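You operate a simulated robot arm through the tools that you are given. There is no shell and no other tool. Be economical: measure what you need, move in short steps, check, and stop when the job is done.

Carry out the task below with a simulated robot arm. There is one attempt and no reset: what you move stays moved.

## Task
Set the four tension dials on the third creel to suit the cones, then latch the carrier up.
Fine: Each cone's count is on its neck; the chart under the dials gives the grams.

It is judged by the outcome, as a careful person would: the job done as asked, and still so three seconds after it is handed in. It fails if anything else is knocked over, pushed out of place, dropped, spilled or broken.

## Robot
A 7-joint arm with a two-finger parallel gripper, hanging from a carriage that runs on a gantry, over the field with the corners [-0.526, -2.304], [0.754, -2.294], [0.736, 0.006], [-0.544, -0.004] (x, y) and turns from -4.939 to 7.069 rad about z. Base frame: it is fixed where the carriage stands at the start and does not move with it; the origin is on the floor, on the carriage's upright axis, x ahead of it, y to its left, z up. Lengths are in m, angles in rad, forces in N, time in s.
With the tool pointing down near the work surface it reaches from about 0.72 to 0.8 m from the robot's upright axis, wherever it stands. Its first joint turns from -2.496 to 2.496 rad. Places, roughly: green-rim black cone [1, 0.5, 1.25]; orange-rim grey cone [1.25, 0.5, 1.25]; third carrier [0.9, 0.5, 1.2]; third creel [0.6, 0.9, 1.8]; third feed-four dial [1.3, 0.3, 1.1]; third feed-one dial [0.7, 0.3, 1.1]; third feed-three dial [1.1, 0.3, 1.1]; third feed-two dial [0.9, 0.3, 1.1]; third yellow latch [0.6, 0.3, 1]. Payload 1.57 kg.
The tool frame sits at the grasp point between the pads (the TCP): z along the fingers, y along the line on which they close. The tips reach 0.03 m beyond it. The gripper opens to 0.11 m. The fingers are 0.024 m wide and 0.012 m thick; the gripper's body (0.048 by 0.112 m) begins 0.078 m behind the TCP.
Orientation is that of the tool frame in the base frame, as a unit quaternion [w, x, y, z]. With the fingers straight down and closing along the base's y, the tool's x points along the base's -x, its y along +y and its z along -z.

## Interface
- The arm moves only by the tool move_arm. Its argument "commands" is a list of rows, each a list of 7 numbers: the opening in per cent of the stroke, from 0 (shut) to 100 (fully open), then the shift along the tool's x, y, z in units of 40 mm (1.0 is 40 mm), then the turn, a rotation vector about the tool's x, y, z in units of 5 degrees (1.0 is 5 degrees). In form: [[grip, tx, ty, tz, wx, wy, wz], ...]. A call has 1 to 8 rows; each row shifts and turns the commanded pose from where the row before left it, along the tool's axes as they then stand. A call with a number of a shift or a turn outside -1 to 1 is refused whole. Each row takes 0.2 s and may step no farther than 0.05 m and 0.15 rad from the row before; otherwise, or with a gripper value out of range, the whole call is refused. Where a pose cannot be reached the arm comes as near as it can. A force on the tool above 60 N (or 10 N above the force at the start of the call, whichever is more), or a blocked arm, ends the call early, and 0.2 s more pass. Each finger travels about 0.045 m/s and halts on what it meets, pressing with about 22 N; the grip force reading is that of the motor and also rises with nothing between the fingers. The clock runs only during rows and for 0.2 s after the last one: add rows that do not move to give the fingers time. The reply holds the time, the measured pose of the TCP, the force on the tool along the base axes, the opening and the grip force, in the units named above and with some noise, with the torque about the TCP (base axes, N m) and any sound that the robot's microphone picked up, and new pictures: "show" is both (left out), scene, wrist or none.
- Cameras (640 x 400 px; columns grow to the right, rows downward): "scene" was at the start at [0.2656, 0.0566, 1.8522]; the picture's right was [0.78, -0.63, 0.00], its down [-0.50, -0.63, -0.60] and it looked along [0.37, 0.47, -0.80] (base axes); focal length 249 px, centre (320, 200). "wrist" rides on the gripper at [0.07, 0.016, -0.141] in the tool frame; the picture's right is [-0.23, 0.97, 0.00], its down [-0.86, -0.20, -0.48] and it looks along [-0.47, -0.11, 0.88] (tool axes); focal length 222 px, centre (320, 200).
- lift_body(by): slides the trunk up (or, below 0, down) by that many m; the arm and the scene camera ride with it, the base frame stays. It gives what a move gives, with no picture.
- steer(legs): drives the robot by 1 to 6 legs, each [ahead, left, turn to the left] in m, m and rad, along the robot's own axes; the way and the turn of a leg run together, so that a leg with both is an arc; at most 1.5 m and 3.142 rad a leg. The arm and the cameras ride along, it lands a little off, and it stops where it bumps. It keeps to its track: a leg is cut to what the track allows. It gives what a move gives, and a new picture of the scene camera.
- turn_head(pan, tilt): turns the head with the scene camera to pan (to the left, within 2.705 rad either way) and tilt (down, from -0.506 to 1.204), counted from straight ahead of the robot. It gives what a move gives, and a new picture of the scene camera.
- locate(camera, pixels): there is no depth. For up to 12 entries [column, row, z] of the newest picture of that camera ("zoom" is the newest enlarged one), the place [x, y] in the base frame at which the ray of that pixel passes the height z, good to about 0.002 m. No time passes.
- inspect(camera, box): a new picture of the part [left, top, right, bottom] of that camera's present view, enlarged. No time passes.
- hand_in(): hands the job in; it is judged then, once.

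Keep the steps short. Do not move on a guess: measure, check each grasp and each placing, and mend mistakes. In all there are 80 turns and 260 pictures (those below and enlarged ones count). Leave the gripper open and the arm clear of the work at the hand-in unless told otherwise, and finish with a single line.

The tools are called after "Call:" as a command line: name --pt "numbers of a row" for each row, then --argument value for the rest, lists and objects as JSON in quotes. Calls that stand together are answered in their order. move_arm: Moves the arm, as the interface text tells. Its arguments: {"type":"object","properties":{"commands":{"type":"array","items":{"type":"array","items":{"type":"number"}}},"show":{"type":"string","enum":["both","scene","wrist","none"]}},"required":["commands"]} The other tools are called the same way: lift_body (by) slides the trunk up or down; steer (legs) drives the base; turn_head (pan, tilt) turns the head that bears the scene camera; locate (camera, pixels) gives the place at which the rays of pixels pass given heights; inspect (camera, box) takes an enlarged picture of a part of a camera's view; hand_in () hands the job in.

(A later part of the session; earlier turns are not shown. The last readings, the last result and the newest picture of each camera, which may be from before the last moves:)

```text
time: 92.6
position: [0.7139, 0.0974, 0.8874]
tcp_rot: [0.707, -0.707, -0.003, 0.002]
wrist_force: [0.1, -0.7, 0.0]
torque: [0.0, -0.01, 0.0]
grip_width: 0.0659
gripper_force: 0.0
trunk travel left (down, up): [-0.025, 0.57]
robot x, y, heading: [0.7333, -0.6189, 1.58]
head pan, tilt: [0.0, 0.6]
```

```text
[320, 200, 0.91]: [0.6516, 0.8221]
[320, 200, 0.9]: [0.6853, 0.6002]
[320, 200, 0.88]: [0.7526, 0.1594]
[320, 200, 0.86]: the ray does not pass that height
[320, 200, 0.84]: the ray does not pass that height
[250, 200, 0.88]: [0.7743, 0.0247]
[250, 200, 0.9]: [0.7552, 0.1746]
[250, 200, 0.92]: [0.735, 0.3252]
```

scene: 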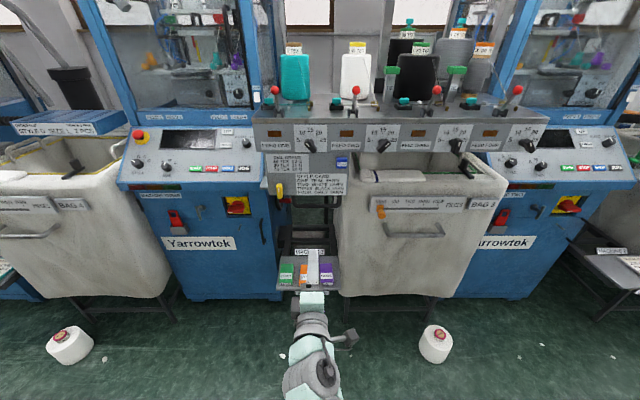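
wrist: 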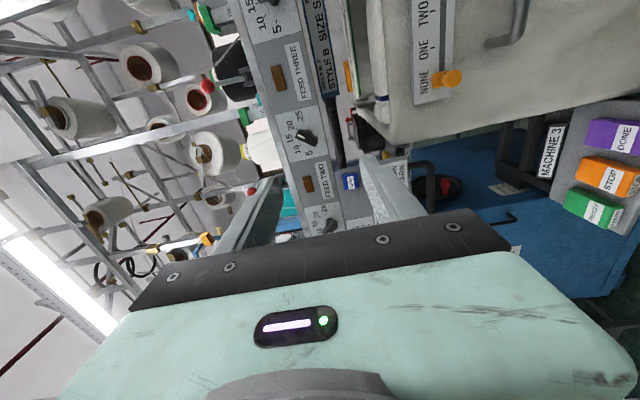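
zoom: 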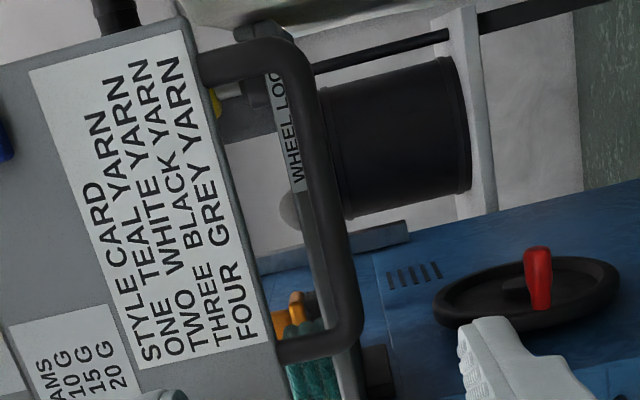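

Handle bar: centre (0.717, 0.369, 0.889), 4 cm gap to panel bottom. I set the opening to 45 %, drive ahead 0.12 m, and then approach.

Call:
steer --legs '[[0.12, 0, 0]]'

Call:
move_arm --pt "45 0 0 0 0 0 0" --pt "45 0 0 0.5 0 0 0" --pt "45 0 0 0.75 0 0 0" --pt "45 0 0 0 0 0 0" --show "both"

Call:
inspect --camera "scene" --box '[240, 170, 400, 270]'

```text
time: 93.9
position: [0.7145, 0.2181, 0.8888]
tcp_rot: [0.709, -0.706, -0.001, 0.001]
wrist_force: [0.4, -0.1, 0.4]
torque: [0.0, -0.01, 0.03]
grip_width: 0.0659
gripper_force: 0.0
trunk travel left (down, up): [-0.025, 0.57]
robot x, y, heading: [0.7329, -0.5002, 1.574]
head pan, tilt: [0.0, 0.6]
```

scene: 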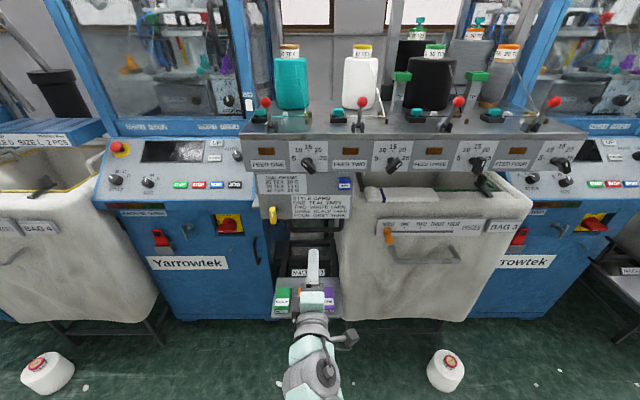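

```text
time: 94.9
position: [0.7149, 0.2666, 0.8884]
tcp_rot: [0.708, -0.706, 0.0, 0.001]
wrist_force: [0.0, 0.3, -0.6]
torque: [0.02, 0.01, 0.0]
grip_width: 0.0496
gripper_force: 0.1
trunk travel left (down, up): [-0.025, 0.57]
robot x, y, heading: [0.7307, -0.4986, 1.572]
head pan, tilt: [0.0, 0.6]
```

scene: 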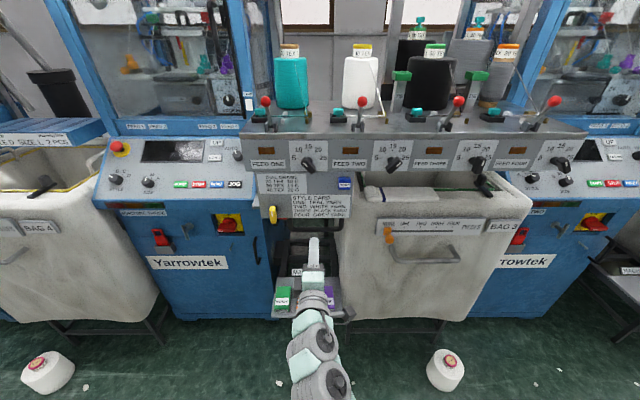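
wrist: 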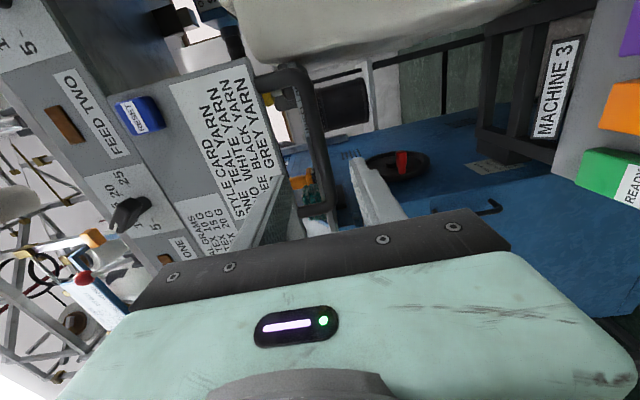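

```text
4.00 times, centred on (320, 220) of scene
```

zoom: 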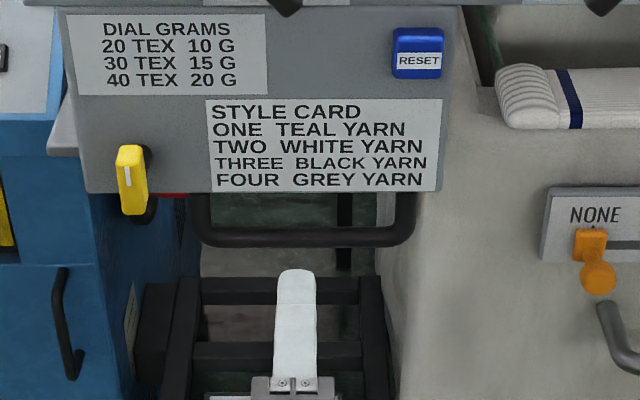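

Call:
inspect --camera "wrist" --box '[240, 60, 400, 260]'

Call:
locate --camera "wrist" --pixels '[[312, 135, 0.88], [312, 135, 0.9], [312, 135, 0.89], [320, 170, 0.88], [320, 170, 0.89]]'

```text
2.00 times, centred on (320, 160) of wrist
```

zoom: 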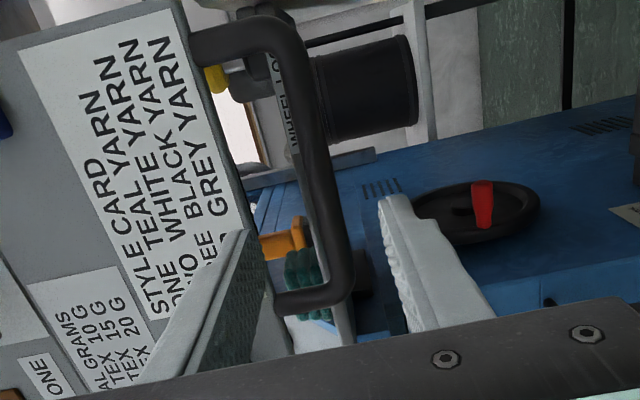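

```text
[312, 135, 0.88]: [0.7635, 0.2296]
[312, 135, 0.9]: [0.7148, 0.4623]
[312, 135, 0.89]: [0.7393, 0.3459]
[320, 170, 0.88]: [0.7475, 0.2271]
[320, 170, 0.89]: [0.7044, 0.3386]
```

Bar at z≈0.888, matched by the tool height. I advance 90 mm so the bar lies between the pads, then close.

Call:
move_arm --pt "45 0 0 0.6 0 0 0" --pt "45 0 0 0.6 0 0 0" --pt "45 0 0 0.55 0 0 0" --pt "45 0 0 0.55 0 0 0" --pt "20 0 0 0 0 0 0" --pt "0 0 0 0 0 0 0" --pt "0 0 0 0 0 0 0" --pt "0 0 0 0 0 0 0" --show "both"

Call:
inspect --camera "scene" --box '[240, 170, 400, 270]'

```text
time: 96.7
position: [0.7157, 0.3601, 0.8876]
tcp_rot: [0.708, -0.706, -0.002, 0.002]
wrist_force: [0.3, -2.4, 6.3]
torque: [0.07, 0.09, -0.03]
grip_width: 0.0158
gripper_force: 30.5
trunk travel left (down, up): [-0.025, 0.57]
robot x, y, heading: [0.7311, -0.4993, 1.57]
head pan, tilt: [0.0, 0.6]
```

scene: 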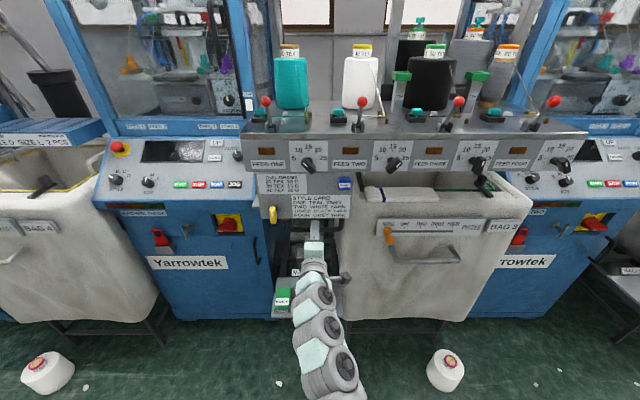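
wrist: 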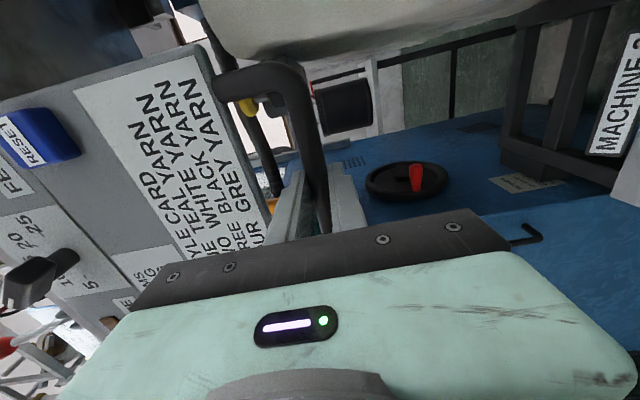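

```text
4.00 times, centred on (320, 220) of scene
```

zoom: 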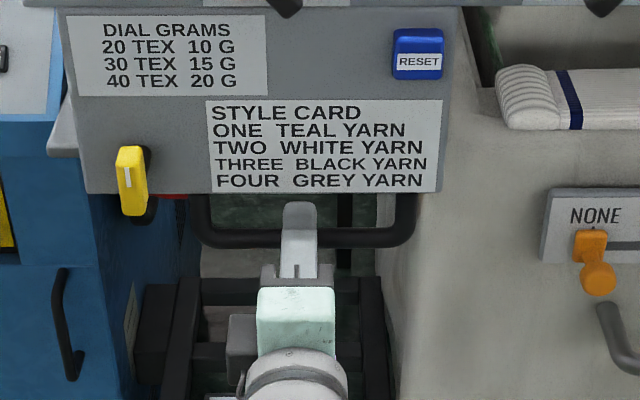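

The bar is gripped. I test-lift 12 mm gently.

Call:
move_arm --pt "0 0 -0.1 0 0 0 0" --pt "0 0 -0.1 0 0 0 0" --pt "0 0 -0.1 0 0 0 0" --pt "0 0 0 0 0 0 0" --show "scene"

```text
time: 97.7
position: [0.7148, 0.3592, 0.9005]
tcp_rot: [0.709, -0.706, -0.001, 0.0]
wrist_force: [-0.6, 5.1, -3.2]
torque: [-0.08, 0.11, -0.7]
grip_width: 0.016
gripper_force: 31.4
trunk travel left (down, up): [-0.025, 0.57]
robot x, y, heading: [0.7312, -0.4986, 1.567]
head pan, tilt: [0.0, 0.6]
```

scene: 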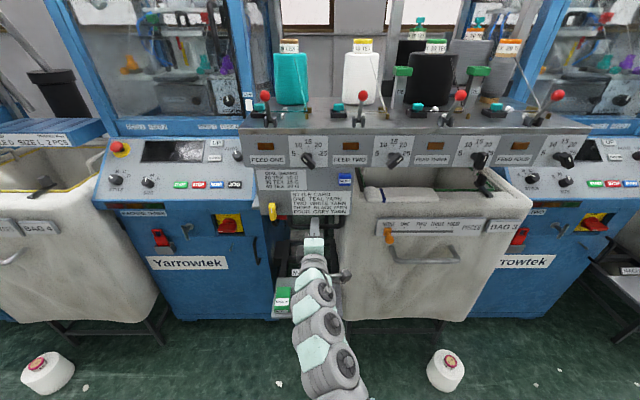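

The carrier rises freely (≈3 N, counterbalanced). I raise by trunk 0.1 m and check.

Call:
lift_body --by 0.1

Call:
turn_head --pan -0.1 --tilt 0.5

```text
time: 99.0
position: [0.7149, 0.3602, 1.0005]
tcp_rot: [0.709, -0.705, -0.002, 0.001]
wrist_force: [1.3, 2.1, 0.7]
torque: [-0.04, 0.24, -0.83]
grip_width: 0.0158
gripper_force: 31.1
trunk travel left (down, up): [-0.125, 0.47]
robot x, y, heading: [0.7318, -0.4994, 1.578]
head pan, tilt: [0.0, 0.6]
```

```text
time: 99.7
position: [0.7156, 0.3602, 1.0005]
tcp_rot: [0.709, -0.705, -0.002, 0.002]
wrist_force: [2.6, -4.5, 12.7]
torque: [0.15, 0.17, -0.75]
grip_width: 0.0156
gripper_force: 31.8
trunk travel left (down, up): [-0.125, 0.47]
robot x, y, heading: [0.7334, -0.4993, 1.571]
head pan, tilt: [-0.099, 0.499]
```

scene: 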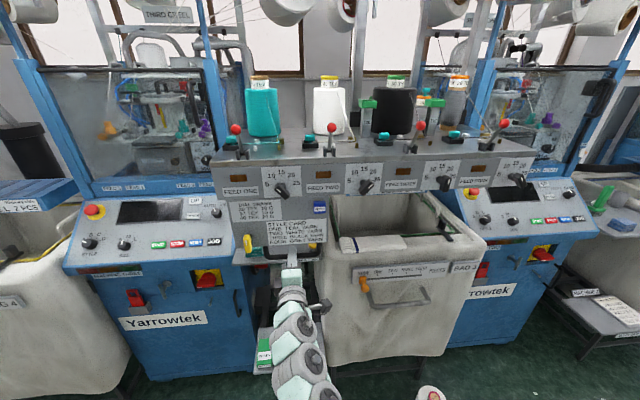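

Rising evenly, cones upright. Another 0.1 m, then 0.1 m.

Call:
lift_body --by 0.1

Call:
lift_body --by 0.06

Call:
turn_head --pan -0.1 --tilt 0.4

```text
time: 101.0
position: [0.716, 0.3596, 1.1]
tcp_rot: [0.709, -0.705, -0.002, 0.001]
wrist_force: [0.9, 2.1, 0.0]
torque: [-0.08, 0.21, -0.7]
grip_width: 0.016
gripper_force: 31.1
trunk travel left (down, up): [-0.225, 0.37]
robot x, y, heading: [0.7369, -0.4989, 1.572]
head pan, tilt: [-0.099, 0.499]
```

```text
time: 102.0
position: [0.715, 0.3584, 1.1597]
tcp_rot: [0.709, -0.705, -0.002, 0.0]
wrist_force: [2.1, 0.2, 2.8]
torque: [-0.08, 0.22, -0.82]
grip_width: 0.016
gripper_force: 31.4
trunk travel left (down, up): [-0.285, 0.31]
robot x, y, heading: [0.7323, -0.5022, 1.564]
head pan, tilt: [-0.099, 0.499]
```

```text
time: 102.7
position: [0.7148, 0.3607, 1.1599]
tcp_rot: [0.709, -0.705, -0.002, 0.001]
wrist_force: [3.9, -9.4, 14.7]
torque: [0.21, 0.13, -0.58]
grip_width: 0.0158
gripper_force: 31.5
trunk travel left (down, up): [-0.285, 0.31]
robot x, y, heading: [0.7303, -0.5007, 1.579]
head pan, tilt: [-0.099, 0.4]
```

scene: 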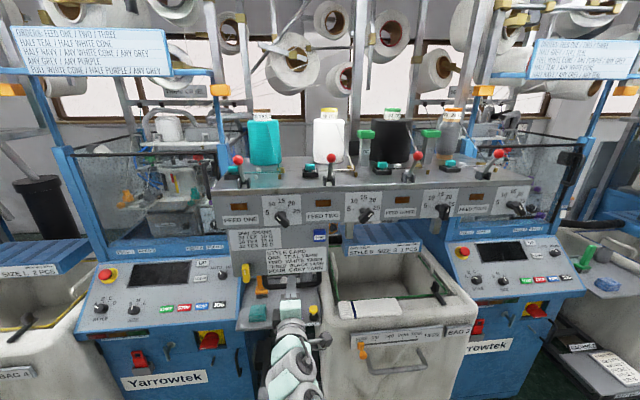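

Now 0.27 m up. I continue by arm in small steps, with the force guard to feel the top stop.

Call:
move_arm --pt "0 0 -0.2 0 0 0 0" --pt "0 0 -0.2 0 0 0 0" --pt "0 0 -0.2 0 0 0 0" --pt "0 0 -0.2 0 0 0 0" --pt "0 0 -0.2 0 0 0 0" --pt "0 0 -0.2 0 0 0 0" --pt "0 0 -0.2 0 0 0 0" --pt "0 0 -0.2 0 0 0 0" --show "scene"

Call:
inspect --camera "scene" --box '[200, 170, 360, 330]'

```text
time: 104.5
position: [0.7154, 0.3601, 1.2234]
tcp_rot: [0.708, -0.706, -0.002, 0.001]
wrist_force: [3.1, 8.7, -6.3]
torque: [-0.03, 0.13, -0.59]
grip_width: 0.0156
gripper_force: 31.4
trunk travel left (down, up): [-0.285, 0.31]
robot x, y, heading: [0.7336, -0.4997, 1.576]
head pan, tilt: [-0.099, 0.4]
```

scene: 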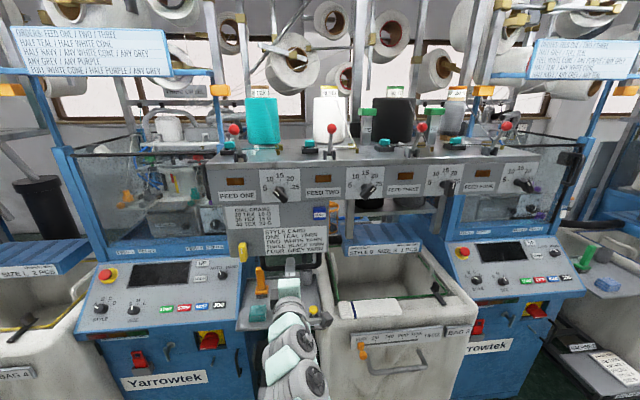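

```text
2.50 times, centred on (280, 250) of scene
```

zoom: 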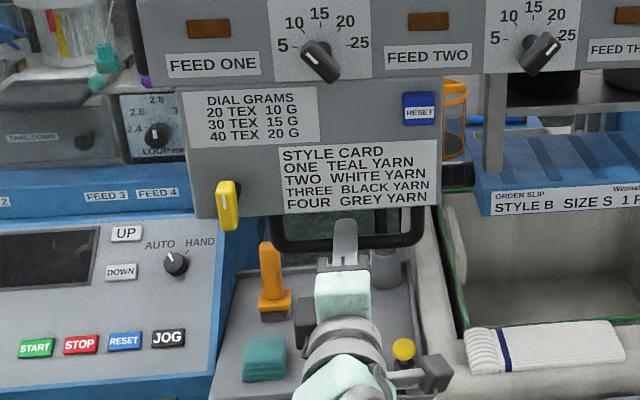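

Still free. Another 48 mm in small steps.

Call:
move_arm --pt "0 0 -0.15 0 0 0 0" --pt "0 0 -0.15 0 0 0 0" --pt "0 0 -0.15 0 0 0 0" --pt "0 0 -0.15 0 0 0 0" --pt "0 0 -0.15 0 0 0 0" --pt "0 0 -0.15 0 0 0 0" --pt "0 0 -0.15 0 0 0 0" --pt "0 0 -0.15 0 0 0 0" --show "scene"

```text
time: 106.3
position: [0.7151, 0.3591, 1.2701]
tcp_rot: [0.709, -0.706, -0.001, 0.0]
wrist_force: [2.6, 7.9, -6.2]
torque: [-0.07, 0.13, -0.38]
grip_width: 0.0156
gripper_force: 31.3
trunk travel left (down, up): [-0.285, 0.31]
robot x, y, heading: [0.7297, -0.4963, 1.575]
head pan, tilt: [-0.099, 0.4]
```

scene: 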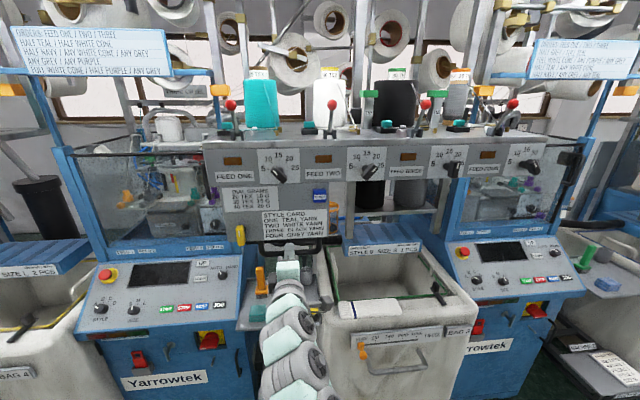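

Up 0.382 m. I look right to compare our deck height with the neighbouring latched creel.

Call:
turn_head --pan -0.6 --tilt 0.35

Call:
inspect --camera "scene" --box '[320, 60, 560, 210]'

```text
time: 107.2
position: [0.7145, 0.3593, 1.27]
tcp_rot: [0.708, -0.706, -0.002, 0.0]
wrist_force: [4.2, 5.1, -2.7]
torque: [-0.1, 0.14, -0.24]
grip_width: 0.0158
gripper_force: 31.5
trunk travel left (down, up): [-0.285, 0.31]
robot x, y, heading: [0.7346, -0.5019, 1.575]
head pan, tilt: [-0.6, 0.351]
```

scene: 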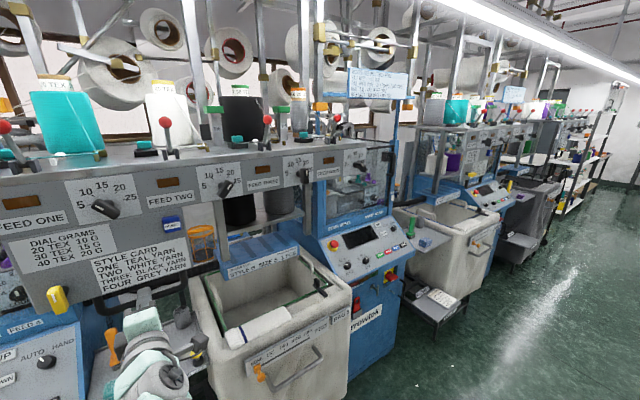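

```text
2.67 times, centred on (440, 135) of scene
```

zoom: 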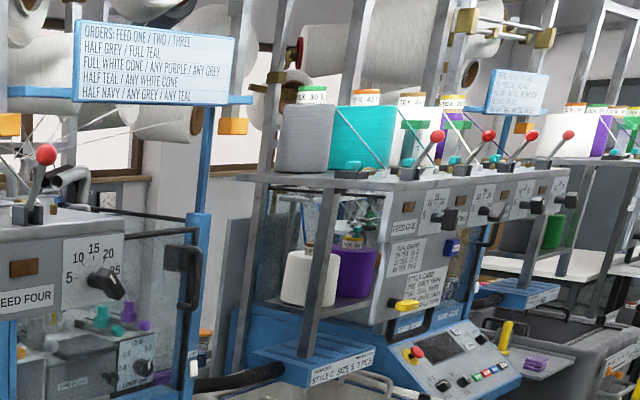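

Call:
inspect --camera "scene" --box '[0, 100, 240, 250]'

Call:
inspect --camera "scene" --box '[240, 100, 400, 200]'

Call:
inspect --camera "scene" --box '[440, 90, 540, 190]'

```text
2.67 times, centred on (120, 175) of scene
```

zoom: 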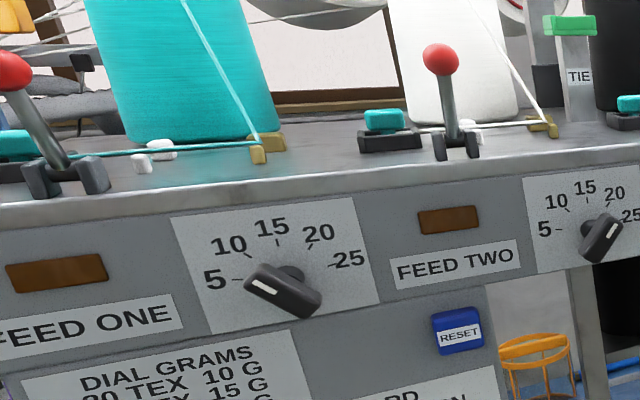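

```text
4.00 times, centred on (320, 150) of scene
```

zoom: 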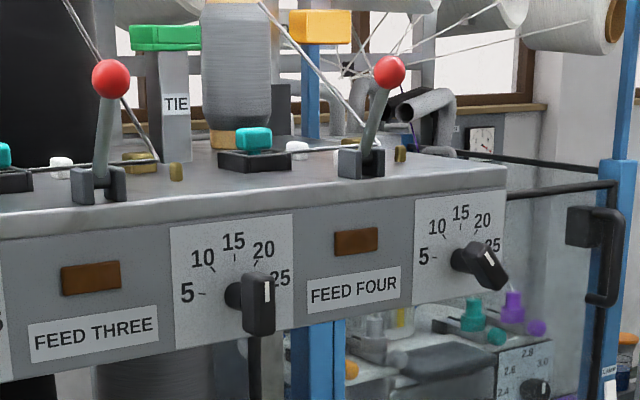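

```text
4.00 times, centred on (490, 140) of scene
```

zoom: 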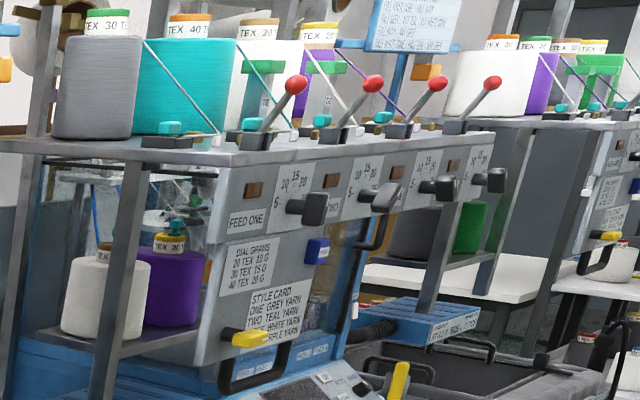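

The neighbour's deck is about 1–2 cm higher. I keep rising in 4 mm rows to feel for the stop.

Call:
move_arm --pt "0 0 -0.1 0 0 0 0" --pt "0 0 -0.1 0 0 0 0" --pt "0 0 -0.1 0 0 0 0" --pt "0 0 -0.1 0 0 0 0" --pt "0 0 0 0 0 0 0" --show "none"

Call:
move_arm --pt "0 0 -0.1 0 0 0 0" --pt "0 0 -0.1 0 0 0 0" --pt "0 0 0 0 0 0 0" --show "scene"

```text
time: 108.4
position: [0.7146, 0.3587, 1.2842]
tcp_rot: [-0.707, 0.708, 0.0, -0.001]
wrist_force: [2.4, 5.9, -9.6]
torque: [-0.13, 0.05, 0.02]
grip_width: 0.0156
gripper_force: 31.8
trunk travel left (down, up): [-0.285, 0.31]
robot x, y, heading: [0.7323, -0.5015, 1.574]
head pan, tilt: [-0.6, 0.351]
```

```text
time: 109.3
position: [0.7147, 0.357, 1.2855]
tcp_rot: [-0.7, 0.714, -0.001, -0.003]
wrist_force: [-0.4, -14.6, -11.2]
torque: [-0.21, -0.32, 0.07]
grip_width: 0.0156
gripper_force: 31.7
trunk travel left (down, up): [-0.285, 0.31]
robot x, y, heading: [0.7321, -0.5013, 1.575]
head pan, tilt: [-0.6, 0.351]
stopped in row 3: the force on the tool passed its limit at 62 N (the readings are from after the stop); the commanded pose is now the measured one
```

scene: 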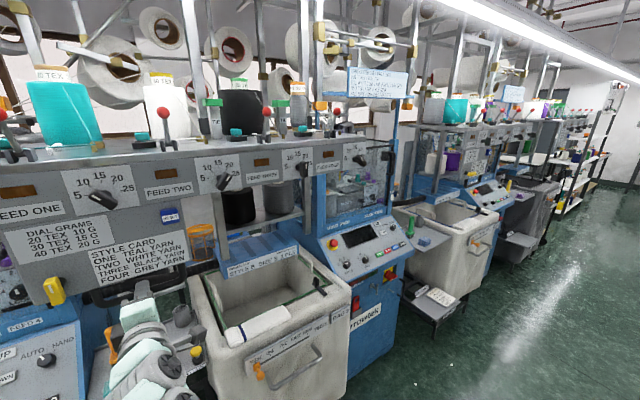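

The top stop is reached (lift ≈0.397 m). I open the fingers slightly, keeping the lower one under the bar, to see whether the carrier holds itself.

Call:
move_arm --pt "30 0 0 0 0 0 0" --pt "30 0 0 0 0 0 0" --pt "30 0 0 0 0 0 0" --pt "30 0 0 0 0 0 0" --pt "30 0 0 0 0 0 0" --show "wrist"

Call:
turn_head --pan 0.1 --tilt 0.4

Call:
inspect --camera "scene" --box '[240, 150, 440, 275]'

```text
time: 110.5
position: [0.7143, 0.3597, 1.2895]
tcp_rot: [-0.703, 0.711, 0.001, -0.001]
wrist_force: [-0.5, -0.2, 0.9]
torque: [0.0, -0.01, 0.01]
grip_width: 0.033
gripper_force: 0.0
trunk travel left (down, up): [-0.285, 0.31]
robot x, y, heading: [0.7309, -0.5012, 1.575]
head pan, tilt: [-0.6, 0.351]
```

wrist: 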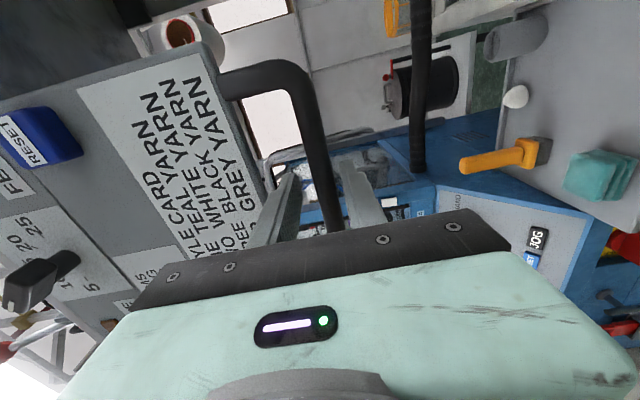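

```text
time: 111.6
position: [0.7154, 0.3596, 1.2897]
tcp_rot: [-0.704, 0.711, 0.0, -0.001]
wrist_force: [0.5, 0.3, 0.7]
torque: [0.01, 0.0, -0.02]
grip_width: 0.0331
gripper_force: 0.0
trunk travel left (down, up): [-0.285, 0.31]
robot x, y, heading: [0.7336, -0.4992, 1.571]
head pan, tilt: [0.099, 0.4]
```

scene: 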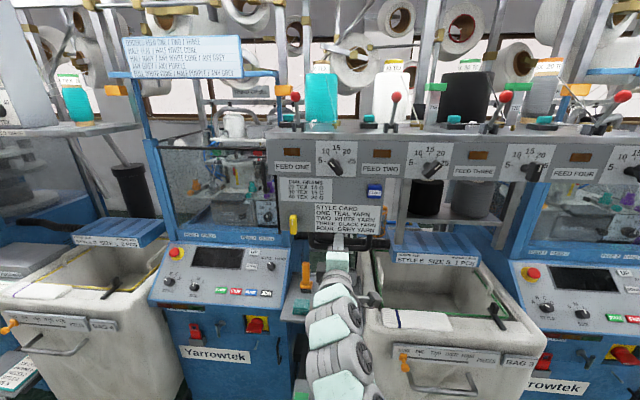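

```text
3.20 times, centred on (340, 212) of scene
```

zoom: 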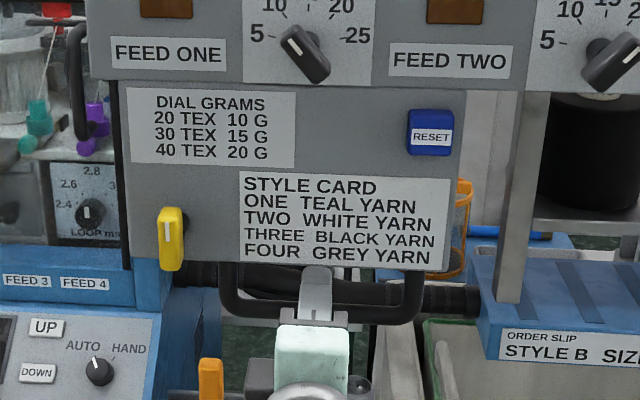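

The carrier holds by itself. I back the fingers off the handle, and look at the neighbour's latch to see which way "latched" points.

Call:
move_arm --pt "45 0 0 0 0 0 0" --pt "45 0 0 -0.6 0 0 0" --pt "45 0 0 -0.9 0 0 0" --pt "45 0 0 -0.9 0 0 0" --pt "45 0 0 -0.6 0 0 0" --pt "45 0 0 0 0 0 0" --show "none"

Call:
turn_head --pan -0.6 --tilt 0.35

Call:
inspect --camera "scene" --box '[455, 160, 495, 185]'

Call:
inspect --camera "scene" --box '[20, 260, 100, 310]'

```text
time: 113.0
position: [0.7115, 0.2444, 1.2953]
tcp_rot: [0.708, -0.706, -0.005, 0.0]
wrist_force: [0.2, 0.3, 0.4]
torque: [0.03, 0.03, -0.02]
grip_width: 0.0493
gripper_force: 0.0
out of reach, approached as far as the arm can: row 5
trunk travel left (down, up): [-0.285, 0.31]
robot x, y, heading: [0.7305, -0.4959, 1.569]
head pan, tilt: [0.099, 0.4]
```

```text
time: 114.0
position: [0.7106, 0.2457, 1.2973]
tcp_rot: [0.708, -0.706, -0.005, 0.001]
wrist_force: [-0.2, -0.1, 0.0]
torque: [0.0, 0.0, 0.01]
grip_width: 0.0495
gripper_force: 0.1
trunk travel left (down, up): [-0.285, 0.31]
robot x, y, heading: [0.7343, -0.5008, 1.576]
head pan, tilt: [-0.6, 0.351]
```

scene: 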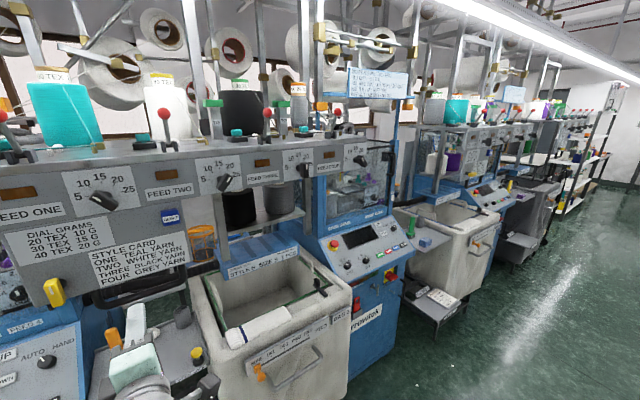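

```text
16.00 times, centred on (475, 172) of scene
```

zoom: 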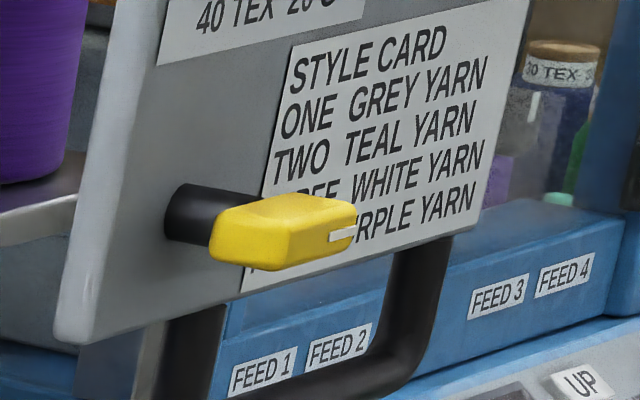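

```text
8.00 times, centred on (60, 285) of scene
```

zoom: 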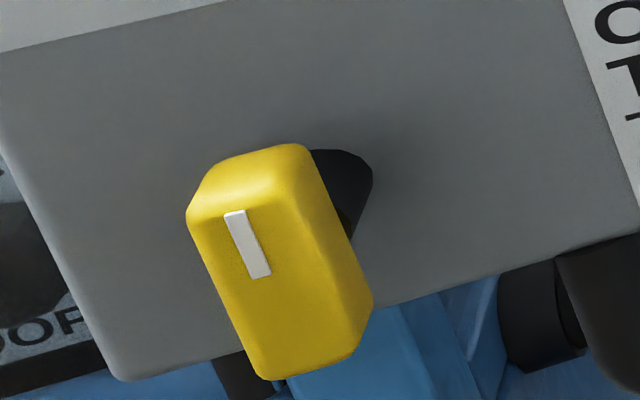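

Neighbour's latch mark points right; ours points up. So it turns 90° clockwise. I back off 0.1 m, move to the latch (≈0.606, z≈1.374), and roll to upright.

Call:
steer --legs '[[-0.1, 0, 0]]'

Call:
move_arm --pt "60 -0.65 -0.48 0.34 0 0 0" --pt "60 -0.65 -0.48 0.34 0 0 0" --pt "60 -0.65 -0.48 0.34 0 0 0" --pt "60 -0.65 -0.48 0.34 0 0 0" --pt "60 0 0 0 0 0 1" --pt "60 0 0 0 0 0 1" --pt "60 0 0 0 0 0 1" --pt "60 0 0 0 0 0 1" --show "none"

Call:
move_arm --pt "60 0 0 0 0 0 1" --pt "60 0 0 0 0 0 1" --pt "60 0 0 0 0 0 1" --pt "60 0 0 0 0 0 1" --pt "60 0 0 0 0 0 1" --pt "60 0 0 0 0 0 1" --pt "60 0 0 0 0 0 1" --pt "60 0 0 0 0 0 1" --show "none"

Call:
move_arm --pt "60 0 0 0 0 0 1" --pt "60 0 0 0 0 0 1" --pt "60 0 0 0 0 0 1" --pt "60 0 0 0 0 0 1" --pt "60 0 0 0 0 0 1" --pt "60 0 0 0 0 0 1" --pt "60 0 0 0 0 0 0" --show "both"

Call:
inspect --camera "wrist" --box '[240, 90, 400, 190]'

```text
time: 115.2
position: [0.7107, 0.1465, 1.2966]
tcp_rot: [0.708, -0.706, -0.005, 0.001]
wrist_force: [0.1, 0.0, 0.4]
torque: [0.0, 0.01, -0.03]
grip_width: 0.0494
gripper_force: 0.1
trunk travel left (down, up): [-0.285, 0.31]
robot x, y, heading: [0.7329, -0.6006, 1.572]
head pan, tilt: [-0.6, 0.351]
```

scene: 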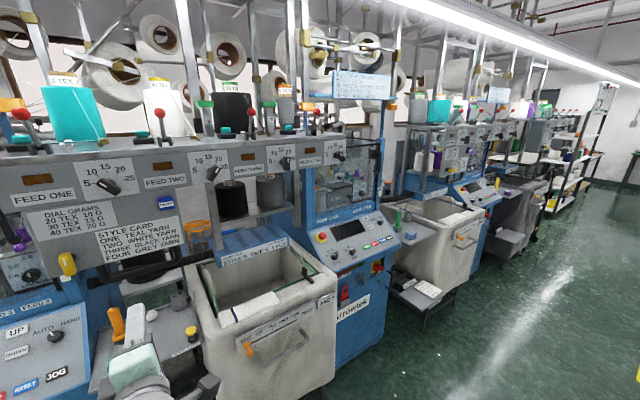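

```text
time: 117.0
position: [0.607, 0.1993, 1.3729]
tcp_rot: [0.697, -0.696, 0.118, 0.124]
wrist_force: [-0.1, 1.2, -0.1]
torque: [0.01, 0.01, 0.0]
grip_width: 0.066
gripper_force: 0.2
trunk travel left (down, up): [-0.285, 0.31]
robot x, y, heading: [0.7358, -0.5981, 1.576]
head pan, tilt: [-0.6, 0.351]
```

```text
time: 118.8
position: [0.6062, 0.2002, 1.3718]
tcp_rot: [-0.613, 0.614, -0.349, -0.354]
wrist_force: [-0.6, -0.3, 0.2]
torque: [-0.02, -0.01, 0.01]
grip_width: 0.0661
gripper_force: 0.0
trunk travel left (down, up): [-0.285, 0.31]
robot x, y, heading: [0.7284, -0.602, 1.572]
head pan, tilt: [-0.6, 0.351]
```

```text
time: 120.4
position: [0.607, 0.1999, 1.3723]
tcp_rot: [-0.499, 0.503, -0.496, -0.502]
wrist_force: [0.7, 0.3, -0.3]
torque: [0.02, 0.0, -0.03]
grip_width: 0.0659
gripper_force: 0.0
trunk travel left (down, up): [-0.285, 0.31]
robot x, y, heading: [0.7294, -0.5958, 1.577]
head pan, tilt: [-0.6, 0.351]
```

scene: 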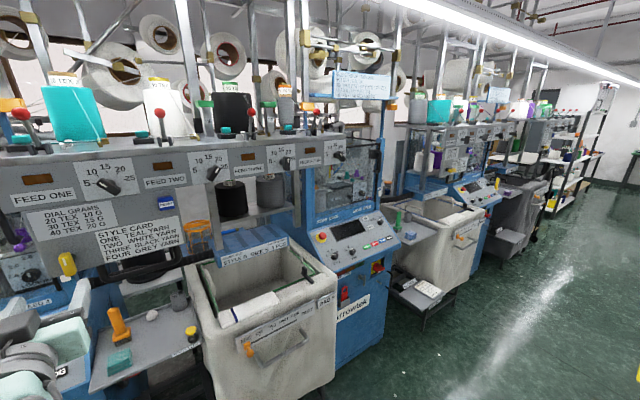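
wrist: 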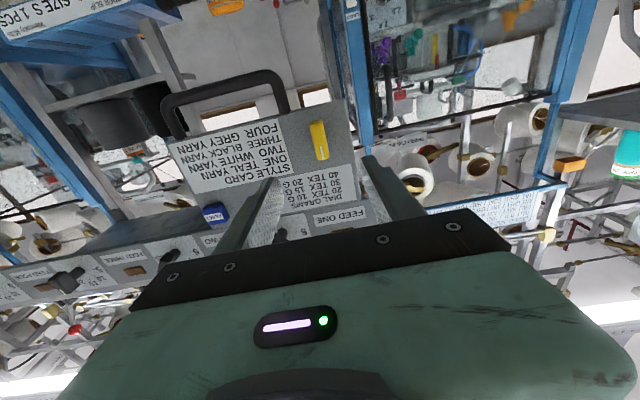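

```text
4.00 times, centred on (320, 140) of wrist
```

zoom: 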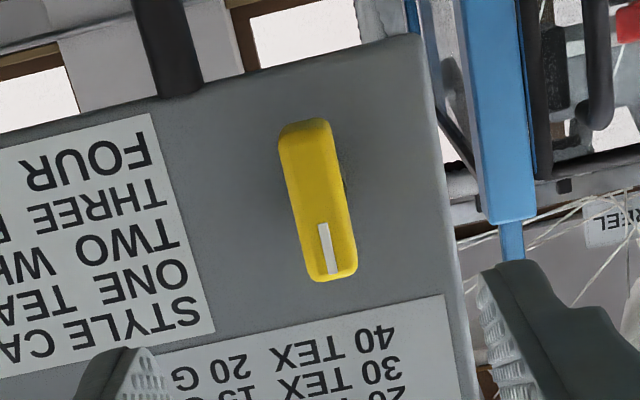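

The latch bar stands upright; I locate its centre and ends in the wrist zoom.

Call:
locate --camera "zoom" --pixels '[[318, 200, 1.34], [318, 200, 1.36], [318, 200, 1.38], [305, 125, 1.34], [305, 125, 1.36], [333, 280, 1.36], [333, 280, 1.38]]'

Call:
locate --camera "scene" --pixels '[[67.5, 266, 1.34], [67.5, 266, 1.38]]'

Call:
inspect --camera "scene" --box '[40, 240, 120, 290]'

```text
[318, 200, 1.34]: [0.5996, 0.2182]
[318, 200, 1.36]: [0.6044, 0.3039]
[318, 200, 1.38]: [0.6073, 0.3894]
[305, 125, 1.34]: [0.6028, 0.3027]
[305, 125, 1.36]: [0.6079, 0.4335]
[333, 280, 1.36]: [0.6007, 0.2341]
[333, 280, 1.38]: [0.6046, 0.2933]
```

```text
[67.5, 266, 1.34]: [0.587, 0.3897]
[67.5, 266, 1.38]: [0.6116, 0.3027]
```

```text
8.00 times, centred on (80, 265) of scene
```

zoom: 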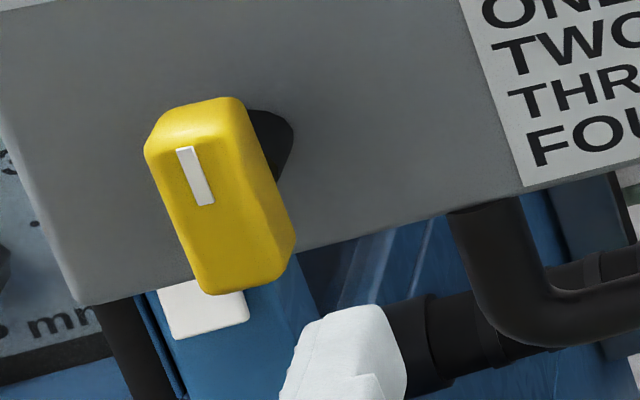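

Call:
locate --camera "scene" --pixels '[[73.5, 258.4, 1.34], [73.5, 258.4, 1.38], [64.4, 261.9, 1.36], [64.4, 261.9, 1.39]]'

```text
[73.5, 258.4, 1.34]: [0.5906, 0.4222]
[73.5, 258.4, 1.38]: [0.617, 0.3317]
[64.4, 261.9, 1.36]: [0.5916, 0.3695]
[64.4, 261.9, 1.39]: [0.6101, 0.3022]
```

Latch pivot ≈ (0.606, 1.366), bar front y≈0.32. I lower 6 mm, advance to y≈0.312 and close.

Call:
move_arm --pt "60 0.15 0 0.7 0 0 0" --pt "60 0 0 0.7 0 0 0" --pt "60 0 0 0.7 0 0 0" --pt "60 0 0 0.7 0 0 0" --pt "25 0 0 0 0 0 0" --pt "0 0 0 0 0 0 0" --pt "0 0 0 0 0 0 0" --pt "0 0 0 0 0 0 0" --show "wrist"

Call:
inspect --camera "wrist" --box '[240, 110, 400, 210]'

```text
time: 122.2
position: [0.6053, 0.3129, 1.3656]
tcp_rot: [-0.5, 0.504, -0.495, -0.501]
wrist_force: [-2.3, 0.7, -0.8]
torque: [0.03, 0.02, 0.13]
grip_width: 0.0179
gripper_force: 22.7
trunk travel left (down, up): [-0.285, 0.31]
robot x, y, heading: [0.735, -0.5951, 1.57]
head pan, tilt: [-0.6, 0.351]
```

wrist: 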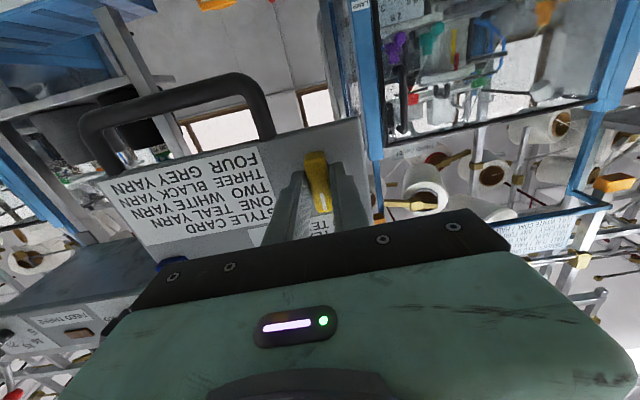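

```text
4.00 times, centred on (320, 160) of wrist
```

zoom: 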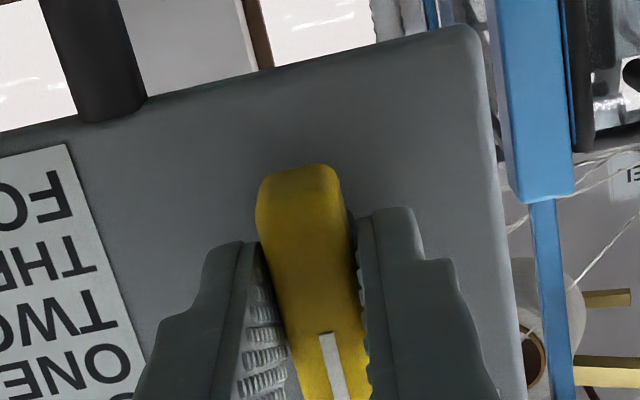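

Gripped. I turn clockwise 40° first.

Call:
move_arm --pt "0 0 0 0 0 0 1" --pt "0 0 0 0 0 0 1" --pt "0 0 0 0 0 0 1" --pt "0 0 0 0 0 0 1" --pt "0 0 0 0 0 0 1" --pt "0 0 0 0 0 0 1" --pt "0 0 0 0 0 0 1" --pt "0 0 0 0 0 0 1" --show "wrist"

```text
time: 124.0
position: [0.6047, 0.313, 1.3665]
tcp_rot: [0.298, -0.302, 0.639, 0.642]
wrist_force: [-4.9, 15.9, -5.6]
torque: [-0.14, -0.01, 0.13]
grip_width: 0.0177
gripper_force: 32.5
trunk travel left (down, up): [-0.285, 0.31]
robot x, y, heading: [0.7311, -0.5961, 1.582]
head pan, tilt: [-0.6, 0.351]
```

wrist: 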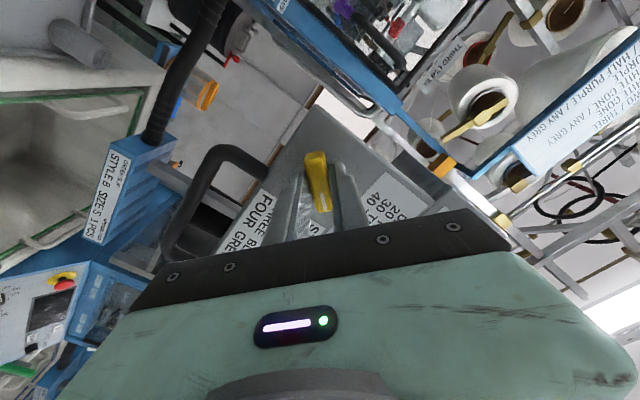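

The latch turns with the tool. Another 50°.

Call:
move_arm --pt "0 0 0 0 0 0 1" --pt "0 0 0 0 0 0 1" --pt "0 0 0 0 0 0 1" --pt "0 0 0 0 0 0 1" --pt "0 0 0 0 0 0 1" --pt "0 0 0 0 0 0 1" --pt "0 0 0 0 0 0 1" --pt "0 0 0 0 0 0 1" --show "none"

Call:
move_arm --pt "0 0 0 0 0 0 1" --pt "0 0 0 0 0 0 1" --pt "0 0 0 0 0 0 0" --show "wrist"

```text
time: 125.8
position: [0.6055, 0.3127, 1.3669]
tcp_rot: [0.061, -0.066, 0.704, 0.705]
wrist_force: [-4.5, 15.3, -6.7]
torque: [-0.08, 0.01, -0.27]
grip_width: 0.0176
gripper_force: 32.3
trunk travel left (down, up): [-0.285, 0.31]
robot x, y, heading: [0.732, -0.6006, 1.577]
head pan, tilt: [-0.6, 0.351]
```

```text
time: 126.6
position: [0.6052, 0.3117, 1.3669]
tcp_rot: [-0.001, -0.005, 0.707, 0.708]
wrist_force: [-6.0, 15.9, -6.7]
torque: [-0.23, 0.02, -0.36]
grip_width: 0.0176
gripper_force: 32.3
trunk travel left (down, up): [-0.285, 0.31]
robot x, y, heading: [0.7343, -0.598, 1.571]
head pan, tilt: [-0.6, 0.351]
```

wrist: 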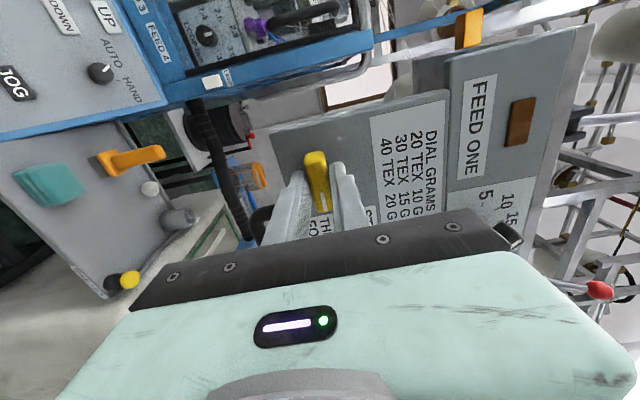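

Turned the full 90°. I release, back away, and look at the latch.

Call:
move_arm --pt "60 0 0 0 0 0 0" --pt "60 0 0 0 0 0 0" --pt "60 0 0 0 0 0 0" --pt "60 0 0 -0.7 0 0 0" --pt "60 0 0 -0.7 0 0 0" --pt "60 0 0 -0.7 0 0 0" --pt "60 0 0 -0.7 0 0 0" --pt "60 0 0 0 0 0 0" --show "wrist"

Call:
inspect --camera "wrist" --box '[240, 90, 400, 190]'

Call:
turn_head --pan 0.0 --tilt 0.4

Call:
inspect --camera "scene" --box '[220, 130, 460, 280]'

```text
time: 128.4
position: [0.6064, 0.2009, 1.3667]
tcp_rot: [-0.001, -0.006, 0.707, 0.707]
wrist_force: [0.4, 0.0, -0.6]
torque: [0.02, -0.01, 0.0]
grip_width: 0.0659
gripper_force: 0.0
trunk travel left (down, up): [-0.285, 0.31]
robot x, y, heading: [0.7319, -0.5982, 1.575]
head pan, tilt: [-0.6, 0.351]
```

wrist: 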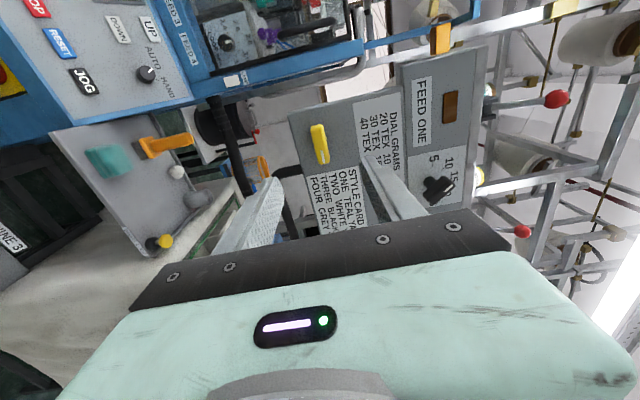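

```text
4.00 times, centred on (320, 140) of wrist
```

zoom: 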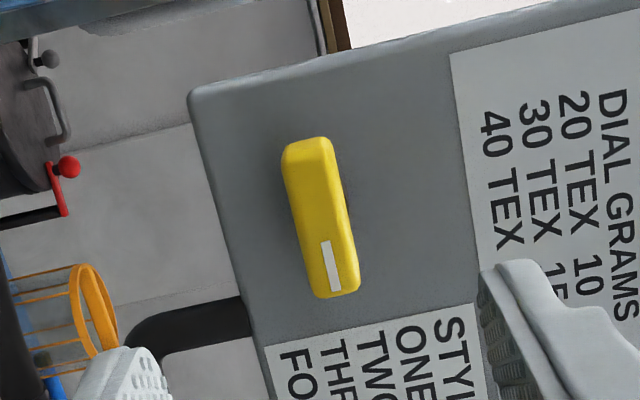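

```text
time: 129.4
position: [0.606, 0.1995, 1.3668]
tcp_rot: [0.0, -0.006, 0.706, 0.708]
wrist_force: [0.6, 0.7, -0.3]
torque: [-0.01, -0.02, 0.02]
grip_width: 0.066
gripper_force: 0.3
trunk travel left (down, up): [-0.285, 0.31]
robot x, y, heading: [0.736, -0.5951, 1.572]
head pan, tilt: [0.0, 0.4]
```

scene: 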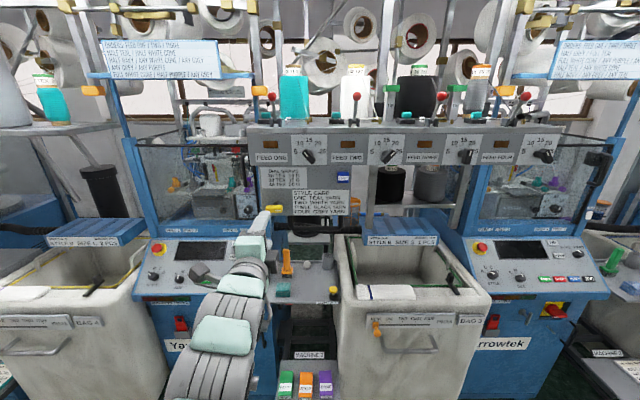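

```text
2.67 times, centred on (340, 205) of scene
```

zoom: 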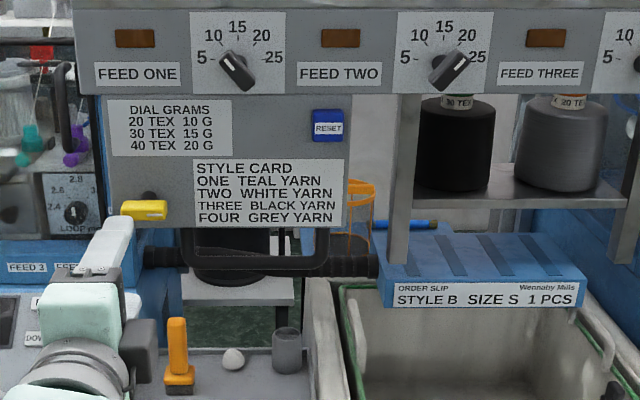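

The latch lies level, mark to the right. I check the dials closely once more, now viewed nearly straight on.

Call:
inspect --camera "scene" --box '[270, 130, 350, 180]'

Call:
inspect --camera "scene" --box '[350, 130, 430, 180]'

Call:
inspect --camera "scene" --box '[430, 130, 570, 180]'

Call:
inspect --camera "scene" --box '[240, 55, 560, 255]'

```text
8.00 times, centred on (310, 155) of scene
```

zoom: 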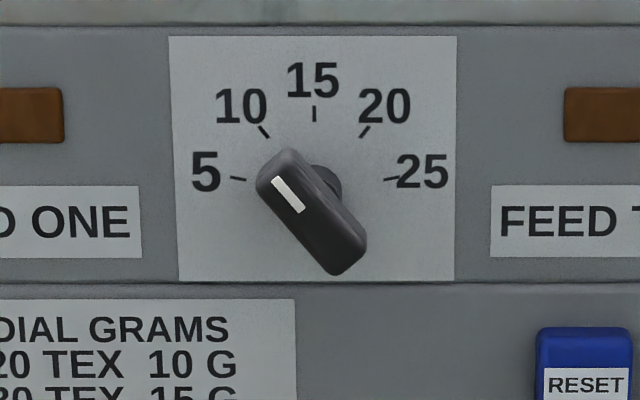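

```text
8.00 times, centred on (390, 155) of scene
```

zoom: 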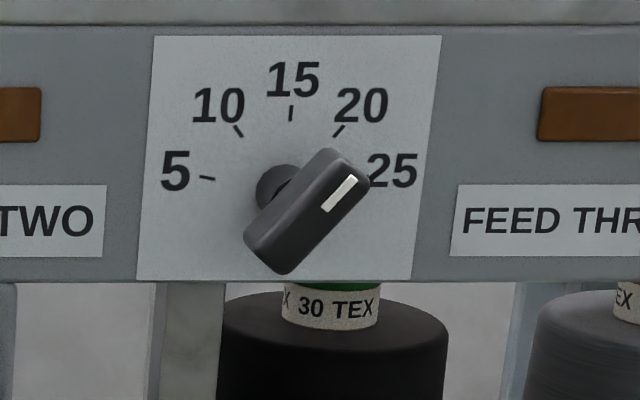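

```text
4.57 times, centred on (500, 155) of scene
```

zoom: 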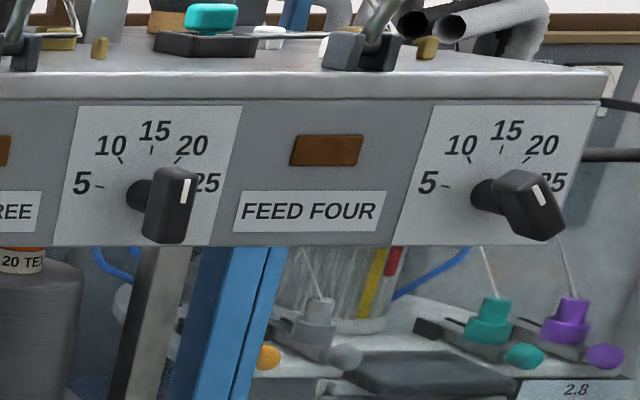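

```text
2.00 times, centred on (400, 155) of scene
```

zoom: 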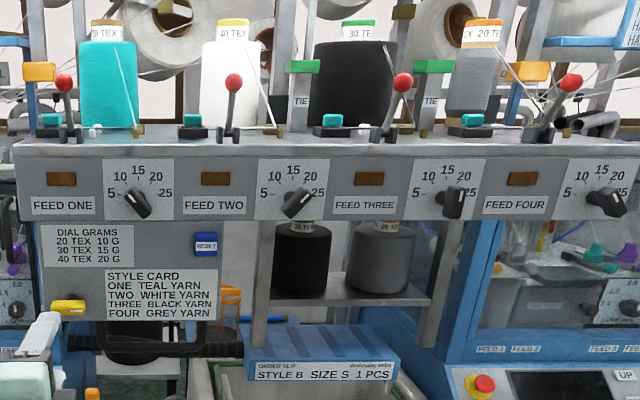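

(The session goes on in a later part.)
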